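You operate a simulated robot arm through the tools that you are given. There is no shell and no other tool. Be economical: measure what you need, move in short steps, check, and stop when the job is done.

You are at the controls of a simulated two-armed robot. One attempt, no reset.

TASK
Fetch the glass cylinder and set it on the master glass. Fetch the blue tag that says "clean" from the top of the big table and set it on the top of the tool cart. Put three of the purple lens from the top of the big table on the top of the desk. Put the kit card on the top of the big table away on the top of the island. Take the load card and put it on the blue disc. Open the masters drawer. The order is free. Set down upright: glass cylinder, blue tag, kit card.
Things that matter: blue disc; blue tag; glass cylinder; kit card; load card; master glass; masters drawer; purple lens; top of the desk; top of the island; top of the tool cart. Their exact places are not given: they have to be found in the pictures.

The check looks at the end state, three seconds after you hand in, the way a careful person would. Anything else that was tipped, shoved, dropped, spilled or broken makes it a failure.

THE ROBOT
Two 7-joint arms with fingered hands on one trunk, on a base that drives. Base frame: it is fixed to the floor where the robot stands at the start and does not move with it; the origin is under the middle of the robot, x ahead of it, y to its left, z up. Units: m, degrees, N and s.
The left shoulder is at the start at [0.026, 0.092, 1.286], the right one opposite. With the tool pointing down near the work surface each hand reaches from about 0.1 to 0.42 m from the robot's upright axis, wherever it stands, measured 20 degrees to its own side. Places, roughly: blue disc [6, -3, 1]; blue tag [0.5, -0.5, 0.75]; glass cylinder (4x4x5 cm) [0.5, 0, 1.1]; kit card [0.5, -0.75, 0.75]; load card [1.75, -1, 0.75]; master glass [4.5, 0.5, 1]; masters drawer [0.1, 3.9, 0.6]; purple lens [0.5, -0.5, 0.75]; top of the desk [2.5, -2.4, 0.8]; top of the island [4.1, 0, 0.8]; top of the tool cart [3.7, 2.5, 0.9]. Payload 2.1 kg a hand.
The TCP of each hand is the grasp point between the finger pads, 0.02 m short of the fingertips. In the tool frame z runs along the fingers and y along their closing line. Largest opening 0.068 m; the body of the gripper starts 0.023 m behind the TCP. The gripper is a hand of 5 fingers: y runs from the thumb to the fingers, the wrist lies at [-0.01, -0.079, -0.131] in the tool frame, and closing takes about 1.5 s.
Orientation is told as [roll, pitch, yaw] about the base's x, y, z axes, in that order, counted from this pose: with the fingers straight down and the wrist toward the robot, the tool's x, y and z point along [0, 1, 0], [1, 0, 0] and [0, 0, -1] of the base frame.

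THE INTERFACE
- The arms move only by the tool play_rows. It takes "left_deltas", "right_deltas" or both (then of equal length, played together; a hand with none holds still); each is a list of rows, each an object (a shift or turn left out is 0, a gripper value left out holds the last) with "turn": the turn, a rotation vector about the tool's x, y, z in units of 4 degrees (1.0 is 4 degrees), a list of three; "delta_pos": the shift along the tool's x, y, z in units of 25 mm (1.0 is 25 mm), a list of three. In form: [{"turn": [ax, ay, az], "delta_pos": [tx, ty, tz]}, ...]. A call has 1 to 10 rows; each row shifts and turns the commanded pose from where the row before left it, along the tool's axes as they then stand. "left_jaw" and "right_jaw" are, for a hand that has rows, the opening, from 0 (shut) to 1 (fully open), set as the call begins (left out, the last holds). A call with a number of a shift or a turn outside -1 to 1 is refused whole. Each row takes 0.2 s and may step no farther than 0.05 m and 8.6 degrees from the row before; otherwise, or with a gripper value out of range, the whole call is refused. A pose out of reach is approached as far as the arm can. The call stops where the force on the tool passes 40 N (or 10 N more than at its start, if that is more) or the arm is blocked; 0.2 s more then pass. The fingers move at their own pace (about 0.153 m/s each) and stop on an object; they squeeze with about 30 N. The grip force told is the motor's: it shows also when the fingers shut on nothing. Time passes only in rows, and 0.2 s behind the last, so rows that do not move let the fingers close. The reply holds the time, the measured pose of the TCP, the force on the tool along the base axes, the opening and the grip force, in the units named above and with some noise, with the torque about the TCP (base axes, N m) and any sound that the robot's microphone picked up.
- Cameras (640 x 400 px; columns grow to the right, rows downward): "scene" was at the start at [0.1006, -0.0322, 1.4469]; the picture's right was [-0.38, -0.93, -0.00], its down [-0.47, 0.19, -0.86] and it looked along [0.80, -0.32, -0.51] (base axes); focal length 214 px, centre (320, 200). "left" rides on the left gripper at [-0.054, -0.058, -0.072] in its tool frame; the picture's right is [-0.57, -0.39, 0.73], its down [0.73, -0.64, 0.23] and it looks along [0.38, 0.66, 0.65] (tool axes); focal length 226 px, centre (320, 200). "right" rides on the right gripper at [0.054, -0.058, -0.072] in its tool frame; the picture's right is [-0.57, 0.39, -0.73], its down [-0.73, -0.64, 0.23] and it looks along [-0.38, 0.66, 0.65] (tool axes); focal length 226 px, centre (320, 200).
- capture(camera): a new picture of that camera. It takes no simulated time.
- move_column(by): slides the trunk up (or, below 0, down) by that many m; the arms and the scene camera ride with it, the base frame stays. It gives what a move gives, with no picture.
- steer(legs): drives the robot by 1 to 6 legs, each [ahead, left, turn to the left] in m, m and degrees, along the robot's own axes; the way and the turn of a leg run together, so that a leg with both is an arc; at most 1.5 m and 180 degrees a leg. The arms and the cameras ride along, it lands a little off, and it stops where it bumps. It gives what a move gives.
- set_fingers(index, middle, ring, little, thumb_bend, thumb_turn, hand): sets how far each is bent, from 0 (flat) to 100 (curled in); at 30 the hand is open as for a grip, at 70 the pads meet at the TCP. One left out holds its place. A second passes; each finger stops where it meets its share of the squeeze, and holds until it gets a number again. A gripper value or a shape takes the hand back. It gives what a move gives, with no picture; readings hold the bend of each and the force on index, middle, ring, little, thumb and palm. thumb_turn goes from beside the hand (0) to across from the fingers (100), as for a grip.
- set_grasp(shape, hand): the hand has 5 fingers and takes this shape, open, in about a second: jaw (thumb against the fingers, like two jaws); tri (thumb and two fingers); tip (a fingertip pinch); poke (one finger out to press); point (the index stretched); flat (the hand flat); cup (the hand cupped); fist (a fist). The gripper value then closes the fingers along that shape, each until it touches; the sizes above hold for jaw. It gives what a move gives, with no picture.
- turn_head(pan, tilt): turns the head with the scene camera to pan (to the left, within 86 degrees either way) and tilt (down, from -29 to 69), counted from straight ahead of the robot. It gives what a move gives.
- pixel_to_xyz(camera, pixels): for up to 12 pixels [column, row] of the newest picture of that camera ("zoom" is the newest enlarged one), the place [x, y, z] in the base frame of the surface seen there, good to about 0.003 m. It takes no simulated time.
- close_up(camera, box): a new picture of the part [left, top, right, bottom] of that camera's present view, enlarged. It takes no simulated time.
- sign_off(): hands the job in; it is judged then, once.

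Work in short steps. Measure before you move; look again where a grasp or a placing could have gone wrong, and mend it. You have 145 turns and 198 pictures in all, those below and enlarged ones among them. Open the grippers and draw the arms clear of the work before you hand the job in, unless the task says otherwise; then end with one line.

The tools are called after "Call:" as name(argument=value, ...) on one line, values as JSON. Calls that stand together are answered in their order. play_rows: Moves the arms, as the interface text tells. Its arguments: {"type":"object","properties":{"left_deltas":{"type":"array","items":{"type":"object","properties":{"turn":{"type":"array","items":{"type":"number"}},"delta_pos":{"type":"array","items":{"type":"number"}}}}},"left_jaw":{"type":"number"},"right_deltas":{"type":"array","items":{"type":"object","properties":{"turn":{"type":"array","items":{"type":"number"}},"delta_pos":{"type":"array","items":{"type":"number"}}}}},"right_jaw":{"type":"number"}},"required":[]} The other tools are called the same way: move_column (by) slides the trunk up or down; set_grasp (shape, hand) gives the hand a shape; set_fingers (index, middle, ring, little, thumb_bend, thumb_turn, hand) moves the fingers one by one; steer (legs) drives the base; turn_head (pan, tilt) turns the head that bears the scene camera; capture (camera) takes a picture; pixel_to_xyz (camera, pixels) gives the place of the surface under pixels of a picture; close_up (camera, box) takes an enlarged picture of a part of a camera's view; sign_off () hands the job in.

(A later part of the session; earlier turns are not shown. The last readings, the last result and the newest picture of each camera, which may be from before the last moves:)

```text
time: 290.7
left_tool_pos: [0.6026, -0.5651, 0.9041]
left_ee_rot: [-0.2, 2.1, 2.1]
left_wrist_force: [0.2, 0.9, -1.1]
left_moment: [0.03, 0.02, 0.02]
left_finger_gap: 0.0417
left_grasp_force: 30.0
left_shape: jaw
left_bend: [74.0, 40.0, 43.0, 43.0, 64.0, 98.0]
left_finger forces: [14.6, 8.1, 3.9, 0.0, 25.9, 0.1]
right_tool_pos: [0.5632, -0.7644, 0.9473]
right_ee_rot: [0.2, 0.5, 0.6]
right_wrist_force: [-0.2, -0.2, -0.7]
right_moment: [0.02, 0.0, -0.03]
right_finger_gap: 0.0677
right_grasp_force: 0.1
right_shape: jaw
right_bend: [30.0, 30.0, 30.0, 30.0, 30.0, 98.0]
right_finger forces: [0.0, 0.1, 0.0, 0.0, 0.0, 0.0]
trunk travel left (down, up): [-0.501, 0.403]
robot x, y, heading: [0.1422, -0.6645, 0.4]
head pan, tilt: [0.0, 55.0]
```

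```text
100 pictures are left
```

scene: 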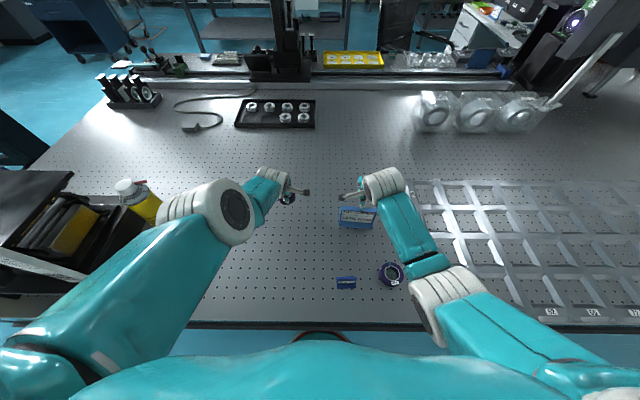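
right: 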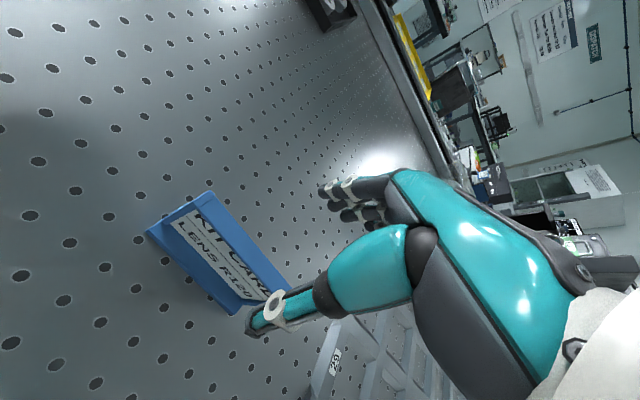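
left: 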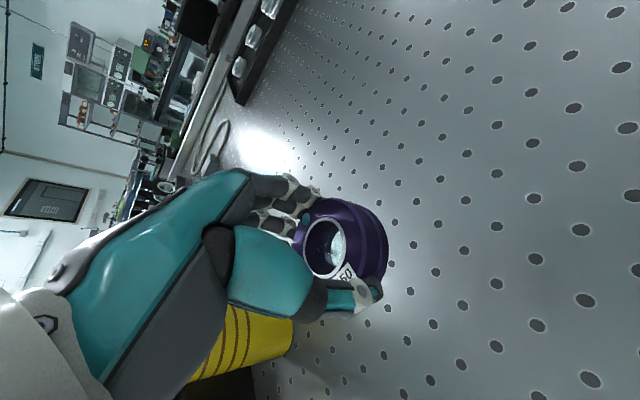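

Right hand is over the card. Lower the trunk 0.03, then the right arm 0.05 to z≈0.866.

Call:
move_column(by=-0.03)

Call:
play_rows(right_deltas=[{"delta_pos": [-0.05, 0.1, 0.7]}, {"delta_pos": [0, 0.1, 0.7]}, {"delta_pos": [0, 0, 0.65]}])

Call:
capture(camera="right")

```text
time: 291.4
left_tool_pos: [0.6031, -0.5657, 0.8735]
left_ee_rot: [-0.1, 2.1, 2.1]
left_wrist_force: [0.2, -0.1, -1.1]
left_moment: [0.02, 0.03, 0.02]
left_finger_gap: 0.0415
left_grasp_force: 30.0
left_shape: jaw
left_bend: [74.0, 41.0, 43.0, 43.0, 64.0, 98.0]
left_finger forces: [14.7, 8.0, 3.8, 0.1, 25.9, 0.0]
right_tool_pos: [0.564, -0.7644, 0.9176]
right_ee_rot: [0.3, 0.4, 0.5]
right_wrist_force: [-0.5, 0.2, -0.1]
right_moment: [-0.01, 0.04, 0.02]
right_finger_gap: 0.0678
right_grasp_force: 0.0
right_shape: jaw
right_bend: [30.0, 30.0, 30.0, 30.0, 30.0, 98.0]
right_finger forces: [0.0, 0.0, 0.0, 0.0, 0.0, 0.0]
trunk travel left (down, up): [-0.471, 0.433]
robot x, y, heading: [0.1448, -0.6636, 0.5]
head pan, tilt: [0.0, 55.0]
```

```text
time: 292.2
left_tool_pos: [0.6036, -0.5662, 0.8743]
left_ee_rot: [-0.1, 2.1, 2.1]
left_wrist_force: [-0.4, -0.1, -0.4]
left_moment: [0.04, -0.04, 0.02]
left_finger_gap: 0.0416
left_grasp_force: 30.2
left_shape: jaw
left_bend: [74.0, 41.0, 43.0, 43.0, 64.0, 98.0]
left_finger forces: [14.7, 7.9, 3.8, 0.0, 25.9, 0.0]
right_tool_pos: [0.5689, -0.7653, 0.8649]
right_ee_rot: [0.2, 0.4, 0.6]
right_wrist_force: [-0.1, -0.2, 0.1]
right_moment: [-0.02, 0.04, 0.01]
right_finger_gap: 0.0676
right_grasp_force: 0.1
right_shape: jaw
right_bend: [30.0, 30.0, 30.0, 30.0, 30.0, 98.0]
right_finger forces: [0.0, 0.1, 0.1, 0.0, 0.1, 0.0]
trunk travel left (down, up): [-0.471, 0.433]
robot x, y, heading: [0.1475, -0.6628, 0.4]
head pan, tilt: [0.0, 55.0]
```

```text
99 pictures are left
```

right: 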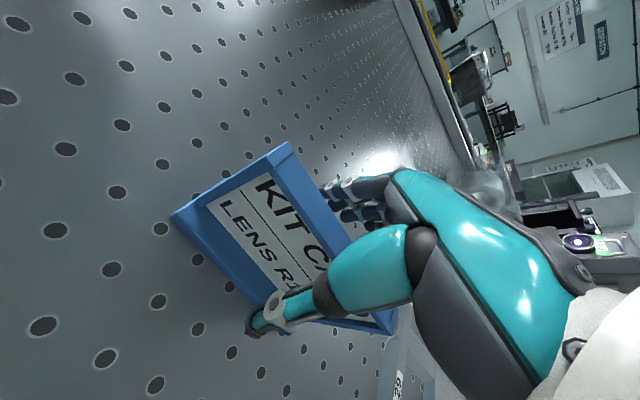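

Thumb in front and fingers behind the card; close.

Call:
play_rows(right_deltas=[{}, {}, {}, {}, {}, {}, {}, {}, {}], right_jaw=0)

Call:
capture(camera="right")

Call:
move_column(by=0.08)

Call:
capture(camera="right")

```text
time: 294.2
left_tool_pos: [0.6035, -0.5662, 0.8744]
left_ee_rot: [0.1, 2.2, 2.1]
left_wrist_force: [0.5, -0.4, -0.8]
left_moment: [0.02, 0.02, 0.0]
left_finger_gap: 0.0416
left_grasp_force: 30.2
left_shape: jaw
left_bend: [74.0, 41.0, 43.0, 43.0, 64.0, 98.0]
left_finger forces: [14.7, 8.0, 3.9, 0.0, 25.9, 0.0]
right_tool_pos: [0.5696, -0.7645, 0.8659]
right_ee_rot: [0.2, 0.4, 0.5]
right_wrist_force: [0.2, 0.1, -1.0]
right_moment: [0.04, -0.06, 0.01]
right_finger_gap: 0.0002
right_grasp_force: 30.0
right_shape: jaw
right_bend: [70.0, 71.0, 70.0, 70.0, 79.0, 92.0]
right_finger forces: [23.3, 0.0, 0.0, 0.1, 23.3, 0.0]
trunk travel left (down, up): [-0.471, 0.433]
robot x, y, heading: [0.1487, -0.6615, 0.6]
head pan, tilt: [0.0, 55.0]
```

```text
98 pictures are left
```

right: 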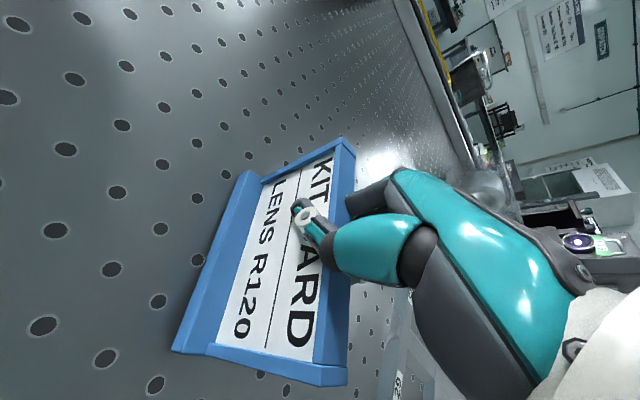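

```text
time: 295.4
left_tool_pos: [0.6022, -0.5648, 0.9564]
left_ee_rot: [0.0, 2.1, 2.1]
left_wrist_force: [-0.7, 0.5, 0.2]
left_moment: [0.04, 0.0, -0.01]
left_finger_gap: 0.0419
left_grasp_force: 30.2
left_shape: jaw
left_bend: [74.0, 41.0, 43.0, 43.0, 64.0, 98.0]
left_finger forces: [14.7, 8.1, 3.9, 0.0, 25.9, 0.0]
right_tool_pos: [0.5687, -0.7659, 0.9467]
right_ee_rot: [0.1, 0.4, 0.5]
right_wrist_force: [0.3, -1.2, 0.2]
right_moment: [0.0, -0.02, -0.02]
right_finger_gap: 0.0
right_grasp_force: 30.3
right_shape: jaw
right_bend: [70.0, 71.0, 70.0, 70.0, 79.0, 91.0]
right_finger forces: [23.1, 0.1, 0.1, 0.0, 23.3, 0.0]
trunk travel left (down, up): [-0.551, 0.353]
robot x, y, heading: [0.1488, -0.6661, 0.4]
head pan, tilt: [0.0, 55.0]
```

```text
97 pictures are left
```

right: 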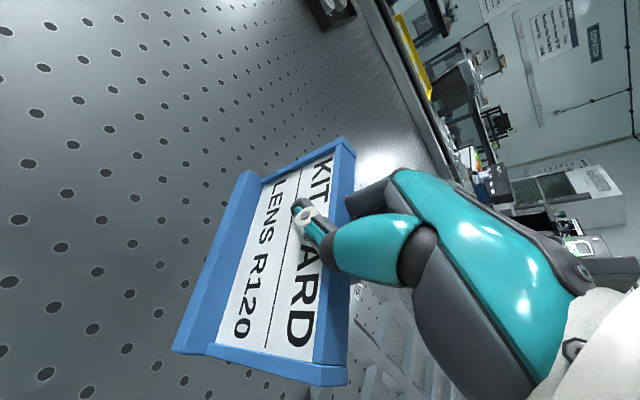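

Kit card is held in the right hand, R150 in the left. Raise, back out and drive the known way to the desk.

Call:
move_column(by=0.3)

Call:
steer(legs=[[-0.28, 0, -0.5], [0, -1.25, 0], [0, -1.25, 0], [1.3, 0, 0], [1.3, 0, 0]])

Call:
capture(camera="right")

Call:
capture(camera="left")

```text
time: 298.4
left_tool_pos: [0.604, -0.5661, 1.2634]
left_ee_rot: [-0.1, 1.2, 2.1]
left_wrist_force: [0.3, -1.2, -1.4]
left_moment: [0.0, 0.01, -0.01]
left_finger_gap: 0.0416
left_grasp_force: 29.1
left_shape: jaw
left_bend: [74.0, 41.0, 43.0, 43.0, 64.0, 98.0]
left_finger forces: [14.7, 8.1, 3.8, 0.0, 25.9, 0.0]
right_tool_pos: [0.5713, -0.7653, 1.2458]
right_ee_rot: [0.2, 0.4, 0.6]
right_wrist_force: [-0.4, -0.8, -0.6]
right_moment: [0.01, -0.02, 0.04]
right_finger_gap: 0.0
right_grasp_force: 30.4
right_shape: jaw
right_bend: [70.0, 71.0, 70.0, 70.0, 79.0, 91.0]
right_finger forces: [23.4, 0.0, 0.0, 0.0, 23.4, 0.1]
trunk travel left (down, up): [-0.851, 0.053]
robot x, y, heading: [0.1452, -0.6623, 0.8]
head pan, tilt: [0.0, 55.0]
```

```text
time: 324.6
left_tool_pos: [2.9261, -3.1022, 1.2631]
left_ee_rot: [-0.1, 1.2, 0.9]
left_wrist_force: [-0.5, -0.1, -0.8]
left_moment: [0.0, 0.0, 0.0]
left_finger_gap: 0.0416
left_grasp_force: 30.4
left_shape: jaw
left_bend: [74.0, 41.0, 43.0, 43.0, 64.0, 98.0]
left_finger forces: [14.7, 8.1, 3.8, 0.1, 26.0, 0.0]
right_tool_pos: [2.8862, -3.3008, 1.2471]
right_ee_rot: [0.3, 0.5, -0.5]
right_wrist_force: [0.0, 0.3, -1.0]
right_moment: [-0.01, -0.01, 0.02]
right_finger_gap: 0.0002
right_grasp_force: 29.7
right_shape: jaw
right_bend: [70.0, 71.0, 70.0, 70.0, 79.0, 91.0]
right_finger forces: [23.4, 0.0, 0.0, 0.0, 23.5, 0.0]
trunk travel left (down, up): [-0.851, 0.053]
robot x, y, heading: [2.4668, -3.1899, -0.8]
head pan, tilt: [0.0, 55.0]
```

```text
96 pictures are left
```

right: 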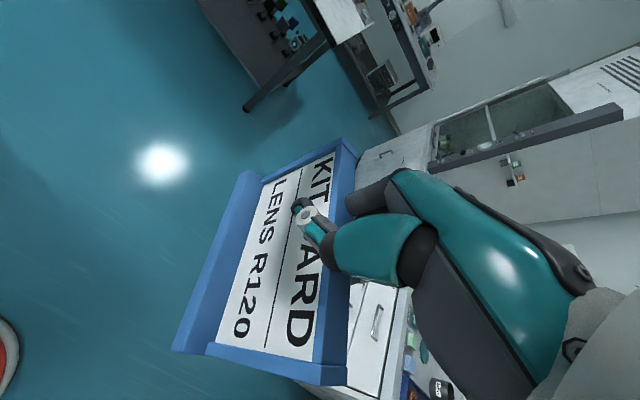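

```text
95 pictures are left
```

left: 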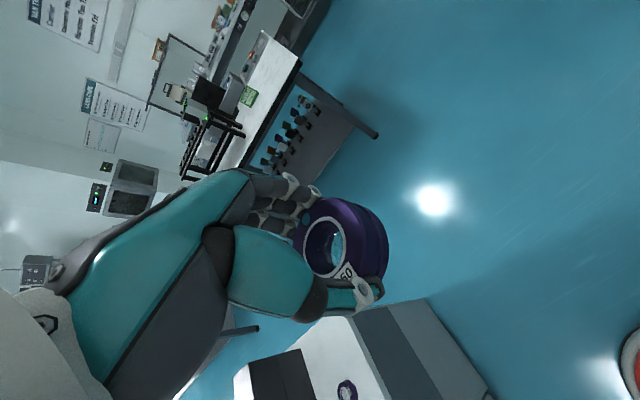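

Raise the right hand 0.2 (so the card clears the desk), drive to (2.855,-3.04) facing the desk.

Call:
play_rows(right_deltas=[{"delta_pos": [0, -0.3, -1]}, {"delta_pos": [0, -0.3, -1]}, {"delta_pos": [0, -0.3, -1]}, {"delta_pos": [0, -0.3, -1]}, {"delta_pos": [0, -0.3, -1]}, {"delta_pos": [0, -0.3, -1]}, {"delta_pos": [0, -0.3, -1]}, {"delta_pos": [0, -0.3, -1]}])

Call:
steer(legs=[[0.385, 0, 0], [0, 0, 90.8], [0.14, 0, 0]])

Call:
turn_head(pan=5, tilt=55)

Call:
capture(camera="scene")

```text
time: 326.4
left_tool_pos: [2.9248, -3.1022, 1.2631]
left_ee_rot: [0.0, 1.2, 0.9]
left_wrist_force: [-0.6, 0.0, -0.7]
left_moment: [0.01, -0.02, 0.02]
left_finger_gap: 0.0416
left_grasp_force: 29.9
left_shape: jaw
left_bend: [74.0, 41.0, 43.0, 43.0, 64.0, 97.0]
left_finger forces: [14.7, 8.1, 3.9, 0.0, 26.0, 0.1]
right_tool_pos: [2.8267, -3.3017, 1.4466]
right_ee_rot: [0.2, 0.5, -0.6]
right_wrist_force: [0.4, 1.3, -0.7]
right_moment: [-0.01, 0.02, -0.02]
right_finger_gap: 0.0
right_grasp_force: 30.7
right_shape: jaw
right_bend: [70.0, 71.0, 70.0, 70.0, 79.0, 91.0]
right_finger forces: [24.0, 0.0, 0.1, 0.1, 24.1, 0.0]
trunk travel left (down, up): [-0.851, 0.053]
robot x, y, heading: [2.4683, -3.1923, -0.6]
head pan, tilt: [0.0, 55.0]
```

```text
time: 333.6
left_tool_pos: [2.7559, -2.5994, 1.262]
left_ee_rot: [-0.2, 1.4, 92.4]
left_wrist_force: [-0.6, -0.1, -1.1]
left_moment: [-0.02, -0.04, 0.02]
left_finger_gap: 0.0409
left_grasp_force: 30.0
left_shape: jaw
left_bend: [74.0, 41.0, 43.0, 43.0, 66.0, 97.0]
left_finger forces: [14.7, 7.9, 4.0, 0.0, 26.0, 0.0]
right_tool_pos: [2.9565, -2.6925, 1.4469]
right_ee_rot: [0.3, 0.5, 90.8]
right_wrist_force: [-0.6, -0.1, 0.2]
right_moment: [0.01, 0.02, 0.03]
right_finger_gap: 0.0002
right_grasp_force: 29.8
right_shape: jaw
right_bend: [70.0, 71.0, 70.0, 70.0, 79.0, 91.0]
right_finger forces: [23.8, 0.0, 0.0, 0.0, 23.9, 0.0]
trunk travel left (down, up): [-0.851, 0.053]
robot x, y, heading: [2.8522, -3.0543, 90.6]
head pan, tilt: [0.0, 55.0]
```

```text
time: 334.3
left_tool_pos: [2.7542, -2.5997, 1.2624]
left_ee_rot: [-0.1, 1.2, 92.3]
left_wrist_force: [0.2, 0.4, -0.8]
left_moment: [-0.01, -0.05, -0.02]
left_finger_gap: 0.0409
left_grasp_force: 30.5
left_shape: jaw
left_bend: [74.0, 41.0, 43.0, 43.0, 66.0, 97.0]
left_finger forces: [14.7, 8.0, 3.9, 0.0, 25.8, 0.1]
right_tool_pos: [2.9558, -2.6934, 1.4455]
right_ee_rot: [0.1, 0.4, 90.8]
right_wrist_force: [0.6, -0.6, -1.0]
right_moment: [-0.05, -0.01, -0.01]
right_finger_gap: 0.0
right_grasp_force: 29.3
right_shape: jaw
right_bend: [70.0, 71.0, 70.0, 70.0, 79.0, 91.0]
right_finger forces: [23.8, 0.0, 0.0, 0.0, 23.9, 0.0]
trunk travel left (down, up): [-0.851, 0.053]
robot x, y, heading: [2.8541, -3.0575, 90.8]
head pan, tilt: [5.0, 55.0]
```

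```text
94 pictures are left
```

scene: 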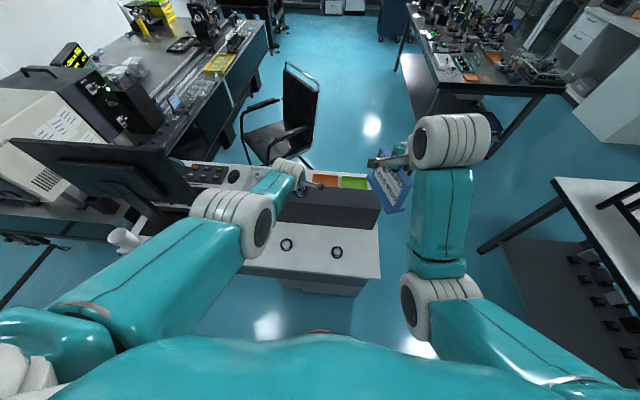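

Lower the trunk 0.4 and check.

Call:
move_column(by=-0.4)

Call:
capture(camera="scene")

Call:
capture(camera="left")

```text
time: 338.1
left_tool_pos: [2.7552, -2.6006, 0.8622]
left_ee_rot: [-0.2, 1.3, 92.3]
left_wrist_force: [0.2, 0.6, -0.7]
left_moment: [-0.03, 0.02, -0.05]
left_finger_gap: 0.0407
left_grasp_force: 30.1
left_shape: jaw
left_bend: [74.0, 41.0, 43.0, 43.0, 66.0, 97.0]
left_finger forces: [14.8, 8.1, 4.0, 0.0, 26.0, 0.1]
right_tool_pos: [2.9562, -2.6928, 1.0472]
right_ee_rot: [0.2, 0.5, 90.8]
right_wrist_force: [0.3, -0.1, -0.9]
right_moment: [-0.05, 0.06, 0.02]
right_finger_gap: 0.0002
right_grasp_force: 30.1
right_shape: jaw
right_bend: [70.0, 71.0, 70.0, 70.0, 79.0, 91.0]
right_finger forces: [23.8, 0.1, 0.1, 0.1, 24.0, 0.1]
trunk travel left (down, up): [-0.451, 0.453]
robot x, y, heading: [2.8525, -3.0568, 90.4]
head pan, tilt: [5.0, 55.0]
```

```text
93 pictures are left
```

scene: 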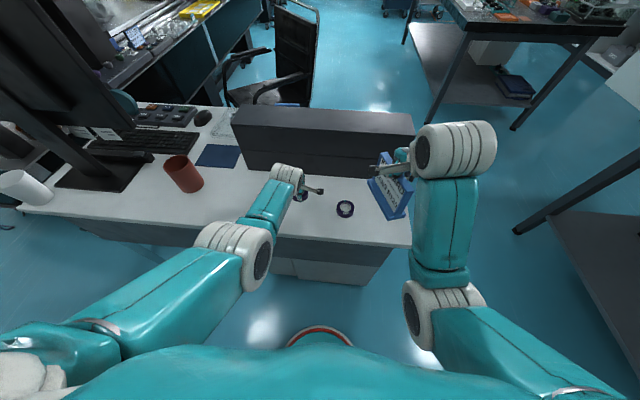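

```text
92 pictures are left
```

left: 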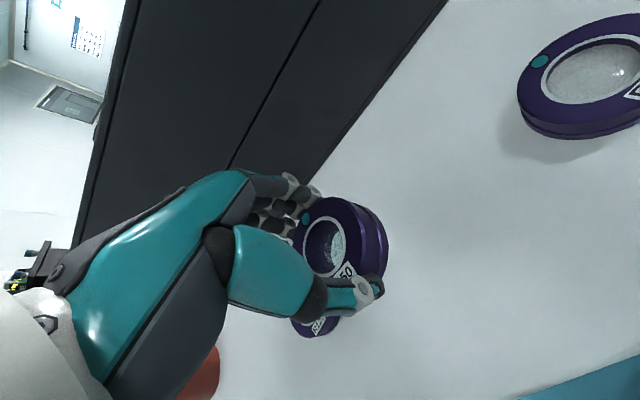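

Clear of R120. Lower the trunk 0.072, then a last few mm.

Call:
move_column(by=-0.072)

Call:
move_column(by=-0.004)

Call:
capture(camera="left")

```text
time: 339.2
left_tool_pos: [2.7556, -2.6015, 0.7894]
left_ee_rot: [-0.1, 1.3, 92.2]
left_wrist_force: [0.4, -0.2, -0.2]
left_moment: [0.05, 0.02, -0.01]
left_finger_gap: 0.0407
left_grasp_force: 29.5
left_shape: jaw
left_bend: [74.0, 41.0, 43.0, 43.0, 66.0, 97.0]
left_finger forces: [14.8, 8.2, 4.1, 0.0, 26.1, 0.0]
right_tool_pos: [2.9573, -2.6938, 0.9739]
right_ee_rot: [0.2, 0.6, 90.9]
right_wrist_force: [0.2, 0.3, -0.3]
right_moment: [-0.04, 0.05, 0.04]
right_finger_gap: 0.0002
right_grasp_force: 29.5
right_shape: jaw
right_bend: [70.0, 71.0, 70.0, 70.0, 79.0, 91.0]
right_finger forces: [23.9, 0.0, 0.0, 0.1, 24.0, 0.0]
trunk travel left (down, up): [-0.379, 0.525]
robot x, y, heading: [2.8515, -3.0545, 90.8]
head pan, tilt: [5.0, 55.0]
```

```text
time: 339.8
left_tool_pos: [2.7537, -2.6, 0.7867]
left_ee_rot: [-0.1, 1.1, 92.3]
left_wrist_force: [0.9, 0.2, -0.7]
left_moment: [-0.01, 0.0, 0.02]
left_finger_gap: 0.041
left_grasp_force: 30.3
left_shape: jaw
left_bend: [74.0, 41.0, 43.0, 43.0, 66.0, 97.0]
left_finger forces: [14.8, 8.1, 4.1, 0.1, 26.1, 0.0]
right_tool_pos: [2.9554, -2.6931, 0.9711]
right_ee_rot: [0.3, 0.6, 90.7]
right_wrist_force: [0.0, 0.4, -0.3]
right_moment: [0.03, 0.05, 0.0]
right_finger_gap: 0.0001
right_grasp_force: 30.3
right_shape: jaw
right_bend: [70.0, 71.0, 70.0, 70.0, 79.0, 91.0]
right_finger forces: [23.9, 0.1, 0.0, 0.1, 24.1, 0.0]
trunk travel left (down, up): [-0.375, 0.529]
robot x, y, heading: [2.8561, -3.0555, 90.9]
head pan, tilt: [5.0, 55.0]
```

```text
91 pictures are left
```

left: 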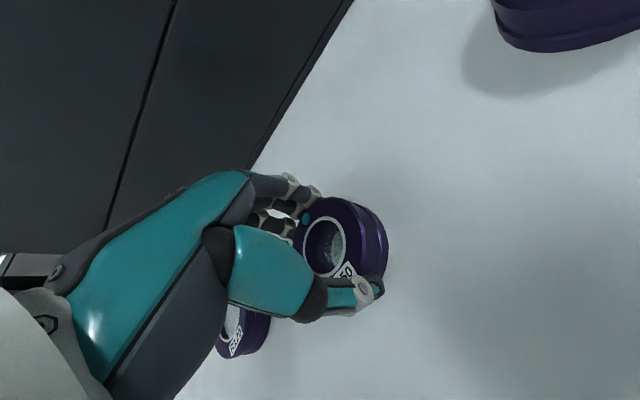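

Three mm more, then open and rise with the trunk.

Call:
move_column(by=-0.003)

Call:
play_rows(left_deltas=[{}, {}, {}, {}, {}, {}], left_jaw=1)

Call:
move_column(by=0.2)

Call:
capture(camera="scene")

Call:
capture(camera="left")

```text
time: 340.3
left_tool_pos: [2.7545, -2.5998, 0.7841]
left_ee_rot: [-0.1, 1.2, 92.3]
left_wrist_force: [-1.1, -0.3, 5.4]
left_moment: [0.04, 0.02, 0.01]
left_finger_gap: 0.0408
left_grasp_force: 30.1
left_shape: jaw
left_bend: [74.0, 41.0, 43.0, 43.0, 66.0, 97.0]
left_finger forces: [15.1, 8.5, 4.3, 0.0, 26.6, 0.0]
right_tool_pos: [2.958, -2.6933, 0.9681]
right_ee_rot: [0.2, 0.3, 90.9]
right_wrist_force: [0.5, -0.1, -0.4]
right_moment: [-0.03, 0.01, -0.01]
right_finger_gap: 0.0
right_grasp_force: 30.3
right_shape: jaw
right_bend: [70.0, 71.0, 70.0, 70.0, 79.0, 91.0]
right_finger forces: [24.0, 0.0, 0.0, 0.0, 24.1, 0.0]
trunk travel left (down, up): [-0.372, 0.532]
robot x, y, heading: [2.8559, -3.0552, 90.8]
head pan, tilt: [5.0, 55.0]
```

```text
time: 341.7
left_tool_pos: [2.7551, -2.5999, 0.784]
left_ee_rot: [-0.1, 1.2, 92.2]
left_wrist_force: [0.0, 0.4, 0.1]
left_moment: [0.03, -0.02, 0.0]
left_finger_gap: 0.0676
left_grasp_force: 0.1
left_shape: jaw
left_bend: [30.0, 30.0, 30.0, 30.0, 30.0, 98.0]
left_finger forces: [0.1, 0.1, 0.0, 0.0, 0.0, 0.0]
right_tool_pos: [2.9563, -2.6945, 0.9674]
right_ee_rot: [0.3, 0.5, 90.7]
right_wrist_force: [0.6, 0.0, -0.1]
right_moment: [-0.02, 0.0, 0.0]
right_finger_gap: 0.0002
right_grasp_force: 29.9
right_shape: jaw
right_bend: [70.0, 71.0, 70.0, 70.0, 79.0, 91.0]
right_finger forces: [23.9, 0.1, 0.0, 0.1, 24.3, 0.1]
trunk travel left (down, up): [-0.372, 0.532]
robot x, y, heading: [2.8535, -3.0557, 90.6]
head pan, tilt: [5.0, 55.0]
```

```text
time: 343.9
left_tool_pos: [2.754, -2.6, 0.9841]
left_ee_rot: [0.0, 1.2, 92.3]
left_wrist_force: [-0.2, -0.2, -0.3]
left_moment: [-0.01, 0.0, -0.01]
left_finger_gap: 0.0675
left_grasp_force: 0.0
left_shape: jaw
left_bend: [30.0, 30.0, 30.0, 30.0, 30.0, 98.0]
left_finger forces: [0.0, 0.0, 0.0, 0.1, 0.0, 0.1]
right_tool_pos: [2.9572, -2.693, 1.167]
right_ee_rot: [0.2, 0.4, 90.9]
right_wrist_force: [0.3, 0.9, -1.3]
right_moment: [-0.01, -0.02, -0.01]
right_finger_gap: 0.0
right_grasp_force: 30.2
right_shape: jaw
right_bend: [70.0, 71.0, 70.0, 70.0, 79.0, 91.0]
right_finger forces: [23.9, 0.0, 0.1, 0.0, 24.1, 0.0]
trunk travel left (down, up): [-0.572, 0.332]
robot x, y, heading: [2.8562, -3.0566, 90.8]
head pan, tilt: [5.0, 55.0]
```

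```text
90 pictures are left
```

scene: 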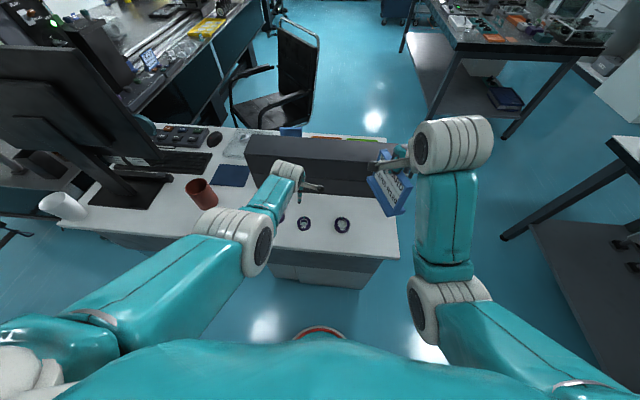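

```text
89 pictures are left
```

left: 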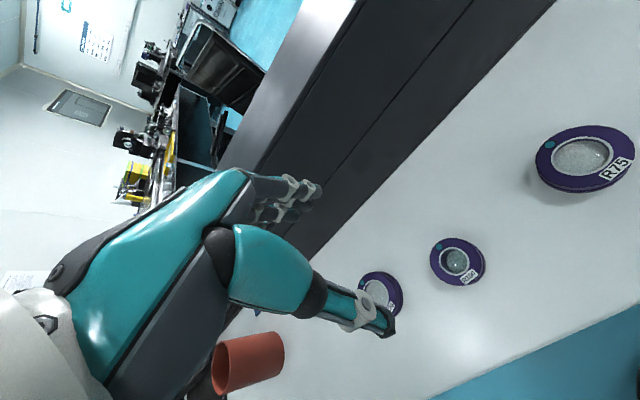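

All three lenses are on the desk. Raise and drive to the island's near side for the kit card.

Call:
move_column(by=0.3)

Call:
steer(legs=[[-0.15, 0, 0], [0, -0.62, 0], [1.25, 0, 0], [0.9, 0.38, 0], [0.5, 0, 0], [0, 0, -90.8]])

Call:
turn_head(pan=0, tilt=40)

Call:
capture(camera="scene")

```text
time: 346.9
left_tool_pos: [2.7552, -2.5997, 1.2832]
left_ee_rot: [-0.1, 1.2, 92.3]
left_wrist_force: [0.3, -0.9, 1.2]
left_moment: [0.02, -0.01, -0.02]
left_finger_gap: 0.0674
left_grasp_force: 0.1
left_shape: jaw
left_bend: [30.0, 30.0, 30.0, 30.0, 30.0, 98.0]
left_finger forces: [0.0, 0.0, 0.1, 0.1, 0.0, 0.0]
right_tool_pos: [2.9571, -2.6941, 1.4673]
right_ee_rot: [0.3, 0.6, 90.8]
right_wrist_force: [0.4, 0.2, -0.3]
right_moment: [0.0, 0.01, 0.03]
right_finger_gap: 0.0002
right_grasp_force: 30.1
right_shape: jaw
right_bend: [70.0, 71.0, 70.0, 70.0, 79.0, 91.0]
right_finger forces: [24.0, 0.1, 0.1, 0.1, 24.2, 0.0]
trunk travel left (down, up): [-0.872, 0.032]
robot x, y, heading: [2.851, -3.0542, 90.8]
head pan, tilt: [5.0, 55.0]
```

```text
time: 368.2
left_tool_pos: [3.5429, -0.4629, 1.2844]
left_ee_rot: [0.0, 1.1, 1.2]
left_wrist_force: [0.2, 0.4, 0.6]
left_moment: [-0.01, 0.01, -0.01]
left_finger_gap: 0.0676
left_grasp_force: 0.0
left_shape: jaw
left_bend: [30.0, 30.0, 30.0, 30.0, 30.0, 98.0]
left_finger forces: [0.0, 0.1, 0.1, 0.0, 0.0, 0.0]
right_tool_pos: [3.4453, -0.6647, 1.4663]
right_ee_rot: [0.3, 0.4, -0.3]
right_wrist_force: [-0.3, 0.5, -0.9]
right_moment: [0.01, 0.0, -0.02]
right_finger_gap: 0.0002
right_grasp_force: 30.0
right_shape: jaw
right_bend: [70.0, 71.0, 70.0, 70.0, 79.0, 91.0]
right_finger forces: [23.6, 0.0, 0.0, 0.0, 23.8, 0.0]
trunk travel left (down, up): [-0.872, 0.032]
robot x, y, heading: [3.0869, -0.5564, -0.8]
head pan, tilt: [5.0, 55.0]
```

```text
time: 369.0
left_tool_pos: [3.5431, -0.4644, 1.2834]
left_ee_rot: [-0.1, 1.2, 1.2]
left_wrist_force: [0.4, -0.5, -0.2]
left_moment: [-0.01, -0.01, -0.01]
left_finger_gap: 0.0674
left_grasp_force: 0.0
left_shape: jaw
left_bend: [30.0, 30.0, 30.0, 30.0, 30.0, 98.0]
left_finger forces: [0.1, 0.0, 0.1, 0.0, 0.0, 0.0]
right_tool_pos: [3.4461, -0.6631, 1.467]
right_ee_rot: [0.2, 0.4, -0.3]
right_wrist_force: [0.5, -0.2, 0.2]
right_moment: [0.03, 0.0, -0.01]
right_finger_gap: 0.0
right_grasp_force: 30.3
right_shape: jaw
right_bend: [70.0, 71.0, 70.0, 70.0, 79.0, 91.0]
right_finger forces: [23.5, 0.0, 0.0, 0.0, 23.8, 0.0]
trunk travel left (down, up): [-0.872, 0.032]
robot x, y, heading: [3.0833, -0.5525, -0.5]
head pan, tilt: [0.0, 40.0]
```

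```text
88 pictures are left
```

scene: 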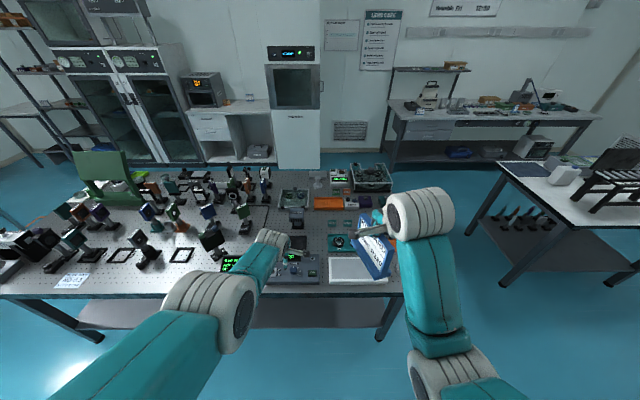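

Zoom in on the island to find a free spot and the master glass.

Call:
close_up(camera="scene", box=[0, 150, 240, 300])

Call:
close_up(camera="scene", box=[180, 150, 420, 300])

Call:
pixel_to_xyz(camera="scene", pixels=[[180, 278], [110, 275], [210, 275], [30, 280], [180, 292], [60, 295], [330, 285], [380, 290], [310, 250], [120, 230], [395, 285], [355, 255]])

```text
2.67 times, centred on (120, 225) of scene
```

zoom: 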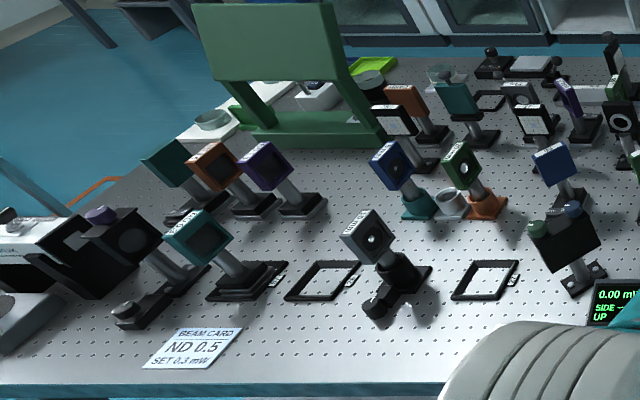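

```text
2.67 times, centred on (300, 225) of scene
```

zoom: 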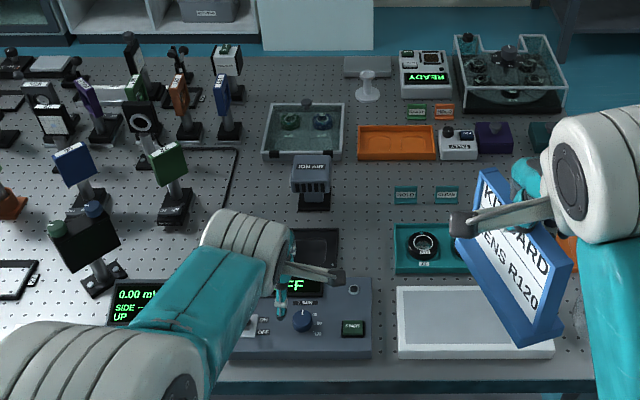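

```text
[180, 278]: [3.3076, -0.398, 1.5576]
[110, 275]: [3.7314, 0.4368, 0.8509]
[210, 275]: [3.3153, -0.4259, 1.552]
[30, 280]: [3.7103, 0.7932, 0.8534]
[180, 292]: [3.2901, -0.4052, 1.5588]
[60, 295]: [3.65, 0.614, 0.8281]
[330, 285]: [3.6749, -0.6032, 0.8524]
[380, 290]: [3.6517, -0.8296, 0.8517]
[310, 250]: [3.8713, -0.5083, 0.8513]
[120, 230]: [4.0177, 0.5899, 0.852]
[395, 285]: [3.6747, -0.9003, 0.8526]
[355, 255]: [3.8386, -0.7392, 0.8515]
```

Island top z=0.852, near edge x≈3.64; a free strip lies at about (3.70,0.35). Strafe left 1.0 to view it up close (also toward the master glass).

Call:
steer(legs=[[0, 1.0, 0.5]])

Call:
turn_head(pan=0, tilt=45)

Call:
capture(camera="scene")

Call:
close_up(camera="scene", box=[260, 100, 500, 260])

Call:
close_up(camera="scene", box=[60, 80, 300, 230])

```text
time: 374.1
left_tool_pos: [3.544, 0.5356, 1.2833]
left_ee_rot: [-0.1, 1.2, 1.8]
left_wrist_force: [-0.2, 0.0, -0.5]
left_moment: [0.0, 0.01, 0.01]
left_finger_gap: 0.0678
left_grasp_force: 0.2
left_shape: jaw
left_bend: [30.0, 30.0, 30.0, 30.0, 30.0, 98.0]
left_finger forces: [0.0, 0.1, 0.0, 0.0, 0.0, 0.0]
right_tool_pos: [3.4481, 0.3339, 1.4675]
right_ee_rot: [0.2, 0.5, 0.2]
right_wrist_force: [-0.1, -1.5, 0.6]
right_moment: [-0.01, 0.0, 0.02]
right_finger_gap: 0.0
right_grasp_force: 30.1
right_shape: jaw
right_bend: [70.0, 71.0, 70.0, 70.0, 79.0, 91.0]
right_finger forces: [23.6, 0.0, 0.1, 0.0, 23.9, 0.1]
trunk travel left (down, up): [-0.872, 0.032]
robot x, y, heading: [3.0866, 0.4406, 0.3]
head pan, tilt: [0.0, 40.0]
```

```text
time: 374.8
left_tool_pos: [3.5429, 0.5339, 1.2839]
left_ee_rot: [-0.2, 1.3, 1.7]
left_wrist_force: [-0.2, 0.2, -1.1]
left_moment: [-0.01, 0.02, 0.01]
left_finger_gap: 0.0672
left_grasp_force: 0.1
left_shape: jaw
left_bend: [30.0, 30.0, 30.0, 30.0, 30.0, 98.0]
left_finger forces: [0.1, 0.0, 0.0, 0.0, 0.1, 0.0]
right_tool_pos: [3.4493, 0.333, 1.4669]
right_ee_rot: [0.1, 0.5, 0.2]
right_wrist_force: [-0.3, -0.6, -0.5]
right_moment: [0.0, 0.02, 0.0]
right_finger_gap: 0.0
right_grasp_force: 30.4
right_shape: jaw
right_bend: [70.0, 71.0, 70.0, 70.0, 79.0, 91.0]
right_finger forces: [23.6, 0.0, 0.1, 0.1, 23.9, 0.0]
trunk travel left (down, up): [-0.872, 0.032]
robot x, y, heading: [3.0906, 0.4401, 0.3]
head pan, tilt: [0.0, 45.0]
```

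```text
85 pictures are left
```

scene: 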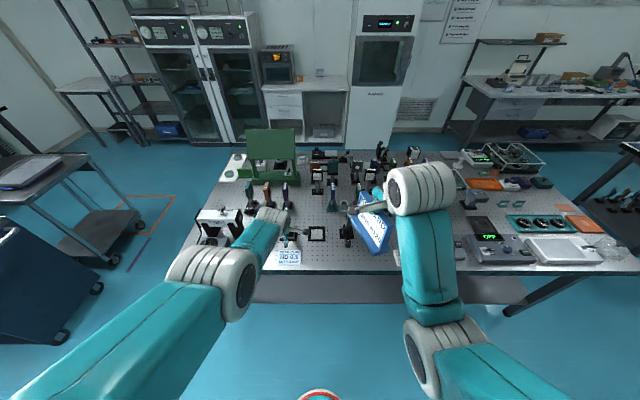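

```text
2.50 times, centred on (380, 180) of scene
```

zoom: 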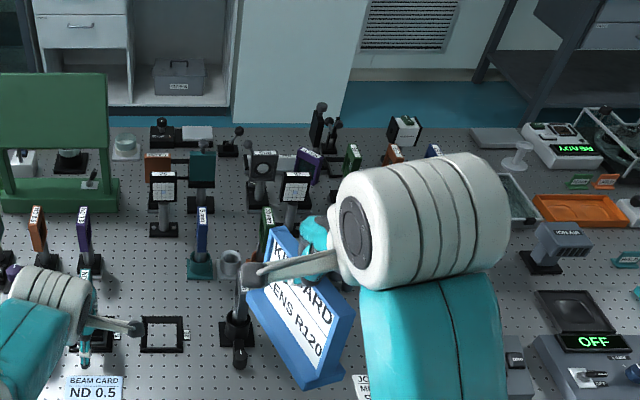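

```text
2.67 times, centred on (180, 155) of scene
```

zoom: 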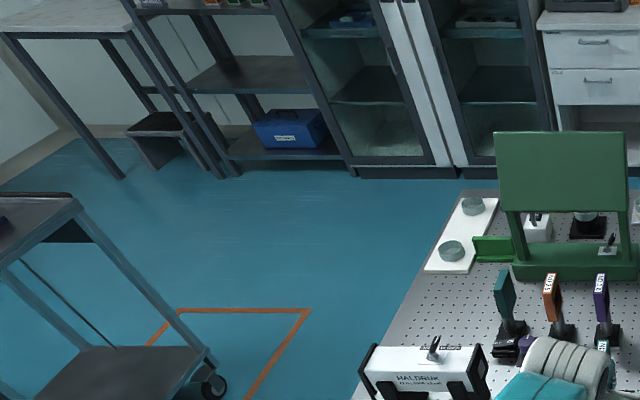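

Measure the strip near the edge around scene (300–390, 255–270) and the white strip with round glasses at (355,172).

Call:
pixel_to_xyz(camera="scene", pixels=[[322, 262], [335, 262], [347, 240], [365, 262], [385, 268], [322, 250], [317, 240], [395, 255], [355, 272]])

Call:
pixel_to_xyz(camera="zoom", pixels=[[473, 206], [451, 251], [470, 240], [440, 268], [495, 200], [460, 225]])

Call:
close_up(camera="scene", box=[215, 140, 275, 190])

Call:
close_up(camera="scene", box=[290, 215, 420, 295])

```text
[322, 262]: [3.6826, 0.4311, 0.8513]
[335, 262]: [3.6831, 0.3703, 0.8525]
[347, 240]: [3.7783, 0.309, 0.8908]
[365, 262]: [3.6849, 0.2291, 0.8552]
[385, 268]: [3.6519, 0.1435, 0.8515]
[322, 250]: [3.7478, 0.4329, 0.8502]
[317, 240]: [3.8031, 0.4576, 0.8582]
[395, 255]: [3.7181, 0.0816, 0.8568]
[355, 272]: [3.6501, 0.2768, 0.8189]
```

```text
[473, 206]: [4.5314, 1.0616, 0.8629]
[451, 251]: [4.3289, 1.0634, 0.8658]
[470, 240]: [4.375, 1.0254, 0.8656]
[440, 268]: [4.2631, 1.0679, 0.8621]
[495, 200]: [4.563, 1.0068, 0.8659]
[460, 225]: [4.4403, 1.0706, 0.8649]
```

```text
8.00 times, centred on (245, 165) of scene
```

zoom: 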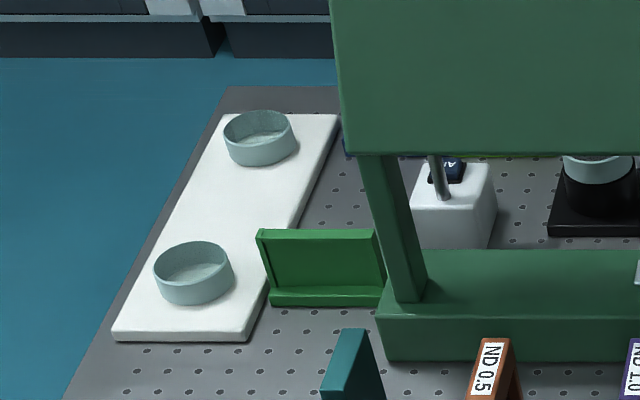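

```text
4.92 times, centred on (355, 255) of scene
```

zoom: 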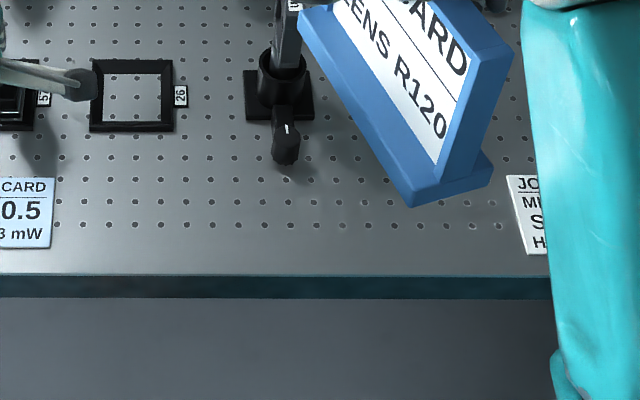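

Free area right of the post: about x 3.66–3.80, y 0.10–0.27. Measure how the kit card sits in the right hand.

Call:
capture(camera="right")

Call:
pixel_to_xyz(camera="right", pixels=[[245, 175], [258, 182], [178, 345], [210, 350], [230, 260], [340, 142], [345, 378], [215, 260], [330, 370], [265, 195]])

```text
80 pictures are left
```

right: 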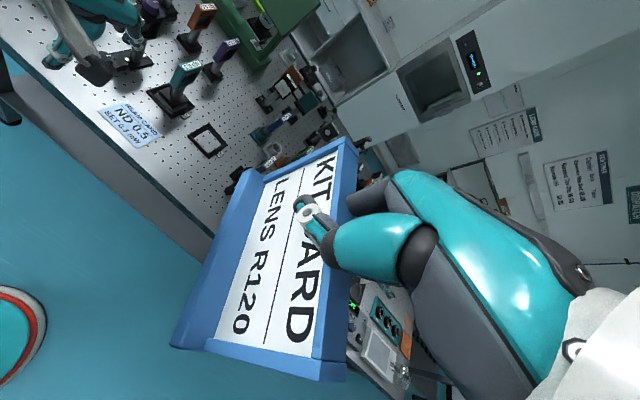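

```text
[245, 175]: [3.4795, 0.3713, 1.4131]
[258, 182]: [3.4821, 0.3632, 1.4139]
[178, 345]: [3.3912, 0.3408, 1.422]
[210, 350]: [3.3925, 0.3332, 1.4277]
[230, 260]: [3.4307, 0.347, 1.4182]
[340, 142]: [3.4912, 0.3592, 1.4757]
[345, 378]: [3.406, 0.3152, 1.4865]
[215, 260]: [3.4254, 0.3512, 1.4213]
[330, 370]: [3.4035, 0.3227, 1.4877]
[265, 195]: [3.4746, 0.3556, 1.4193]
```

Kit card: foot ~6° tilted (far end low), foot centre ≈TCP+(-0.011,+0.013), bottom ≈0.062 below the TCP. First retract the left hand and level the card (−6° about tool x).

Call:
play_rows(left_deltas=[{"delta_pos": [-0.25, -0.8, -0.8]}, {"delta_pos": [-0.25, -0.8, -0.8]}, {"delta_pos": [-0.25, -0.8, -0.8]}, {"delta_pos": [-0.25, -0.8, -0.8]}, {"delta_pos": [-0.25, -0.8, -0.8]}, {"delta_pos": [-0.25, -0.8, -0.8]}], right_deltas=[{"turn": [-0.25, 0, 0]}, {"turn": [-0.25, 0, 0]}, {"turn": [-0.25, 0, 0]}, {"turn": [-0.25, 0, 0]}, {"turn": [-0.25, 0, 0]}, {"turn": [-0.25, 0, 0]}])

Call:
pixel_to_xyz(camera="scene", pixels=[[347, 225], [275, 185]])

```text
time: 376.2
left_tool_pos: [3.4385, 0.5001, 1.4219]
left_ee_rot: [0.6, -1.4, 2.2]
left_wrist_force: [-0.1, 0.8, -0.6]
left_moment: [-0.01, 0.02, 0.0]
left_finger_gap: 0.0679
left_grasp_force: 0.1
left_shape: jaw
left_bend: [30.0, 30.0, 30.0, 30.0, 30.0, 98.0]
left_finger forces: [0.0, 0.0, 0.0, 0.0, 0.1, 0.0]
right_tool_pos: [3.4475, 0.3342, 1.4678]
right_ee_rot: [0.3, -5.4, 0.0]
right_wrist_force: [0.3, -0.6, -0.9]
right_moment: [-0.01, 0.02, 0.0]
right_finger_gap: 0.0
right_grasp_force: 29.9
right_shape: jaw
right_bend: [71.0, 71.0, 70.0, 70.0, 79.0, 91.0]
right_finger forces: [24.0, 0.0, 0.0, 0.0, 24.1, 0.0]
trunk travel left (down, up): [-0.872, 0.032]
robot x, y, heading: [3.0861, 0.4366, -0.0]
head pan, tilt: [0.0, 45.0]
```

```text
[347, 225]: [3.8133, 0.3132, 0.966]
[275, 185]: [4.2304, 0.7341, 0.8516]
```

Left hand retracted, card levelled. Drive so the right hand is over the free spot; lower the trunk 0.3.

Call:
steer(legs=[[0, -0.162, 0], [0.277, 0, 0]])

Call:
move_column(by=-0.3)

Call:
turn_head(pan=-10, tilt=55)

Call:
capture(camera="scene")

Call:
capture(camera="right")

```text
time: 379.2
left_tool_pos: [3.719, 0.3368, 1.4217]
left_ee_rot: [0.6, -1.4, 2.1]
left_wrist_force: [0.2, 0.8, -0.1]
left_moment: [0.01, 0.04, -0.01]
left_finger_gap: 0.0678
left_grasp_force: 0.0
left_shape: jaw
left_bend: [30.0, 30.0, 30.0, 30.0, 30.0, 98.0]
left_finger forces: [0.1, 0.0, 0.0, 0.1, 0.0, 0.0]
right_tool_pos: [3.7288, 0.1707, 1.4668]
right_ee_rot: [0.3, -5.6, 0.1]
right_wrist_force: [0.6, 0.7, -0.6]
right_moment: [0.0, 0.02, -0.02]
right_finger_gap: 0.0001
right_grasp_force: 30.0
right_shape: jaw
right_bend: [71.0, 71.0, 70.0, 70.0, 79.0, 91.0]
right_finger forces: [24.1, 0.0, 0.0, 0.1, 24.4, 0.0]
trunk travel left (down, up): [-0.872, 0.032]
robot x, y, heading: [3.3663, 0.2756, 0.3]
head pan, tilt: [0.0, 45.0]
```

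```text
time: 382.2
left_tool_pos: [3.7202, 0.3426, 1.1232]
left_ee_rot: [1.9, -1.9, 2.4]
left_wrist_force: [0.0, 0.1, -0.3]
left_moment: [0.01, 0.01, 0.01]
left_finger_gap: 0.0678
left_grasp_force: 0.0
left_shape: jaw
left_bend: [30.0, 30.0, 30.0, 30.0, 30.0, 98.0]
left_finger forces: [0.0, 0.1, 0.0, 0.0, 0.1, 0.0]
right_tool_pos: [3.73, 0.17, 1.1681]
right_ee_rot: [0.2, -5.6, 0.2]
right_wrist_force: [0.2, 0.4, -0.5]
right_moment: [0.02, 0.03, 0.02]
right_finger_gap: 0.0001
right_grasp_force: 30.1
right_shape: jaw
right_bend: [71.0, 71.0, 70.0, 70.0, 79.0, 91.0]
right_finger forces: [24.0, 0.0, 0.0, 0.0, 24.4, 0.0]
trunk travel left (down, up): [-0.572, 0.332]
robot x, y, heading: [3.3657, 0.2754, 0.2]
head pan, tilt: [0.0, 45.0]
```

```text
time: 382.9
left_tool_pos: [3.7205, 0.3426, 1.1237]
left_ee_rot: [1.9, -2.0, 2.4]
left_wrist_force: [-0.2, 0.3, 0.2]
left_moment: [0.0, 0.01, -0.01]
left_finger_gap: 0.0679
left_grasp_force: 0.0
left_shape: jaw
left_bend: [30.0, 30.0, 30.0, 30.0, 30.0, 98.0]
left_finger forces: [0.1, 0.0, 0.1, 0.0, 0.0, 0.0]
right_tool_pos: [3.7293, 0.169, 1.167]
right_ee_rot: [0.2, -5.5, 0.2]
right_wrist_force: [-0.9, 0.0, -0.6]
right_moment: [-0.01, -0.02, 0.01]
right_finger_gap: 0.0
right_grasp_force: 29.4
right_shape: jaw
right_bend: [71.0, 71.0, 70.0, 70.0, 79.0, 91.0]
right_finger forces: [24.2, 0.0, 0.1, 0.1, 24.3, 0.0]
trunk travel left (down, up): [-0.572, 0.332]
robot x, y, heading: [3.3688, 0.2792, 0.1]
head pan, tilt: [-10.0, 55.0]
```

```text
79 pictures are left
```

scene: 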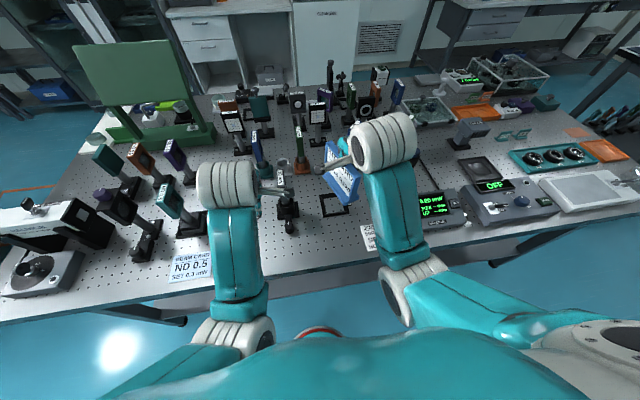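

```text
78 pictures are left
```

right: 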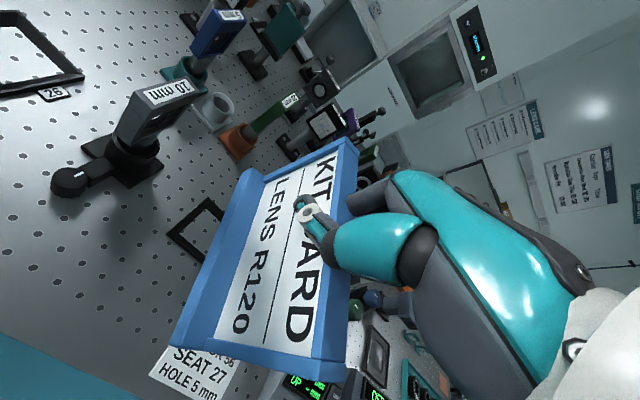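

A square frame at (335,205) and a paper card (368,238) lie near; measure free space.

Call:
pixel_to_xyz(camera="scene", pixels=[[322, 216], [346, 212], [320, 200], [362, 230], [375, 248], [330, 235], [310, 240], [335, 262], [290, 225], [350, 240]])

Call:
close_up(camera="scene", box=[270, 170, 400, 270])

Call:
pixel_to_xyz(camera="right", pixels=[[245, 175], [178, 345], [230, 260], [170, 235], [212, 200], [150, 300], [195, 380], [60, 185], [190, 345], [100, 260]])

```text
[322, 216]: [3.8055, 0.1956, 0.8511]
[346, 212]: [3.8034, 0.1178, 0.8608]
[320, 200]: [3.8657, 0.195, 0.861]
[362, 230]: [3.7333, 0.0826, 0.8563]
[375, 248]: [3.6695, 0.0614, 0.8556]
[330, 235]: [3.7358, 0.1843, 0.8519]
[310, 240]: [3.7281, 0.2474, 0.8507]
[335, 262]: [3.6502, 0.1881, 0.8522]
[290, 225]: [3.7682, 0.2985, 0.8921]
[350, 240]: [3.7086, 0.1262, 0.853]
```

```text
4.00 times, centred on (335, 220) of scene
```

zoom: 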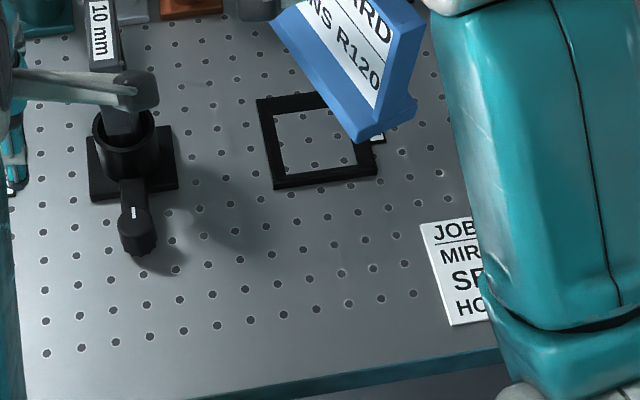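

```text
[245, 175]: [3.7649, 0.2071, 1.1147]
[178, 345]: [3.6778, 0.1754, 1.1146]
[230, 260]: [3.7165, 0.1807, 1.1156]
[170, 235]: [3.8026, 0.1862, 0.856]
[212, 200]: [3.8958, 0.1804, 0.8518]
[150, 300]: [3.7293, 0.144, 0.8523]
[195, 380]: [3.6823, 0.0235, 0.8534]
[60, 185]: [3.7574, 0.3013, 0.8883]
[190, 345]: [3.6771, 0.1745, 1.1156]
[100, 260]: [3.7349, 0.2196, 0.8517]
```

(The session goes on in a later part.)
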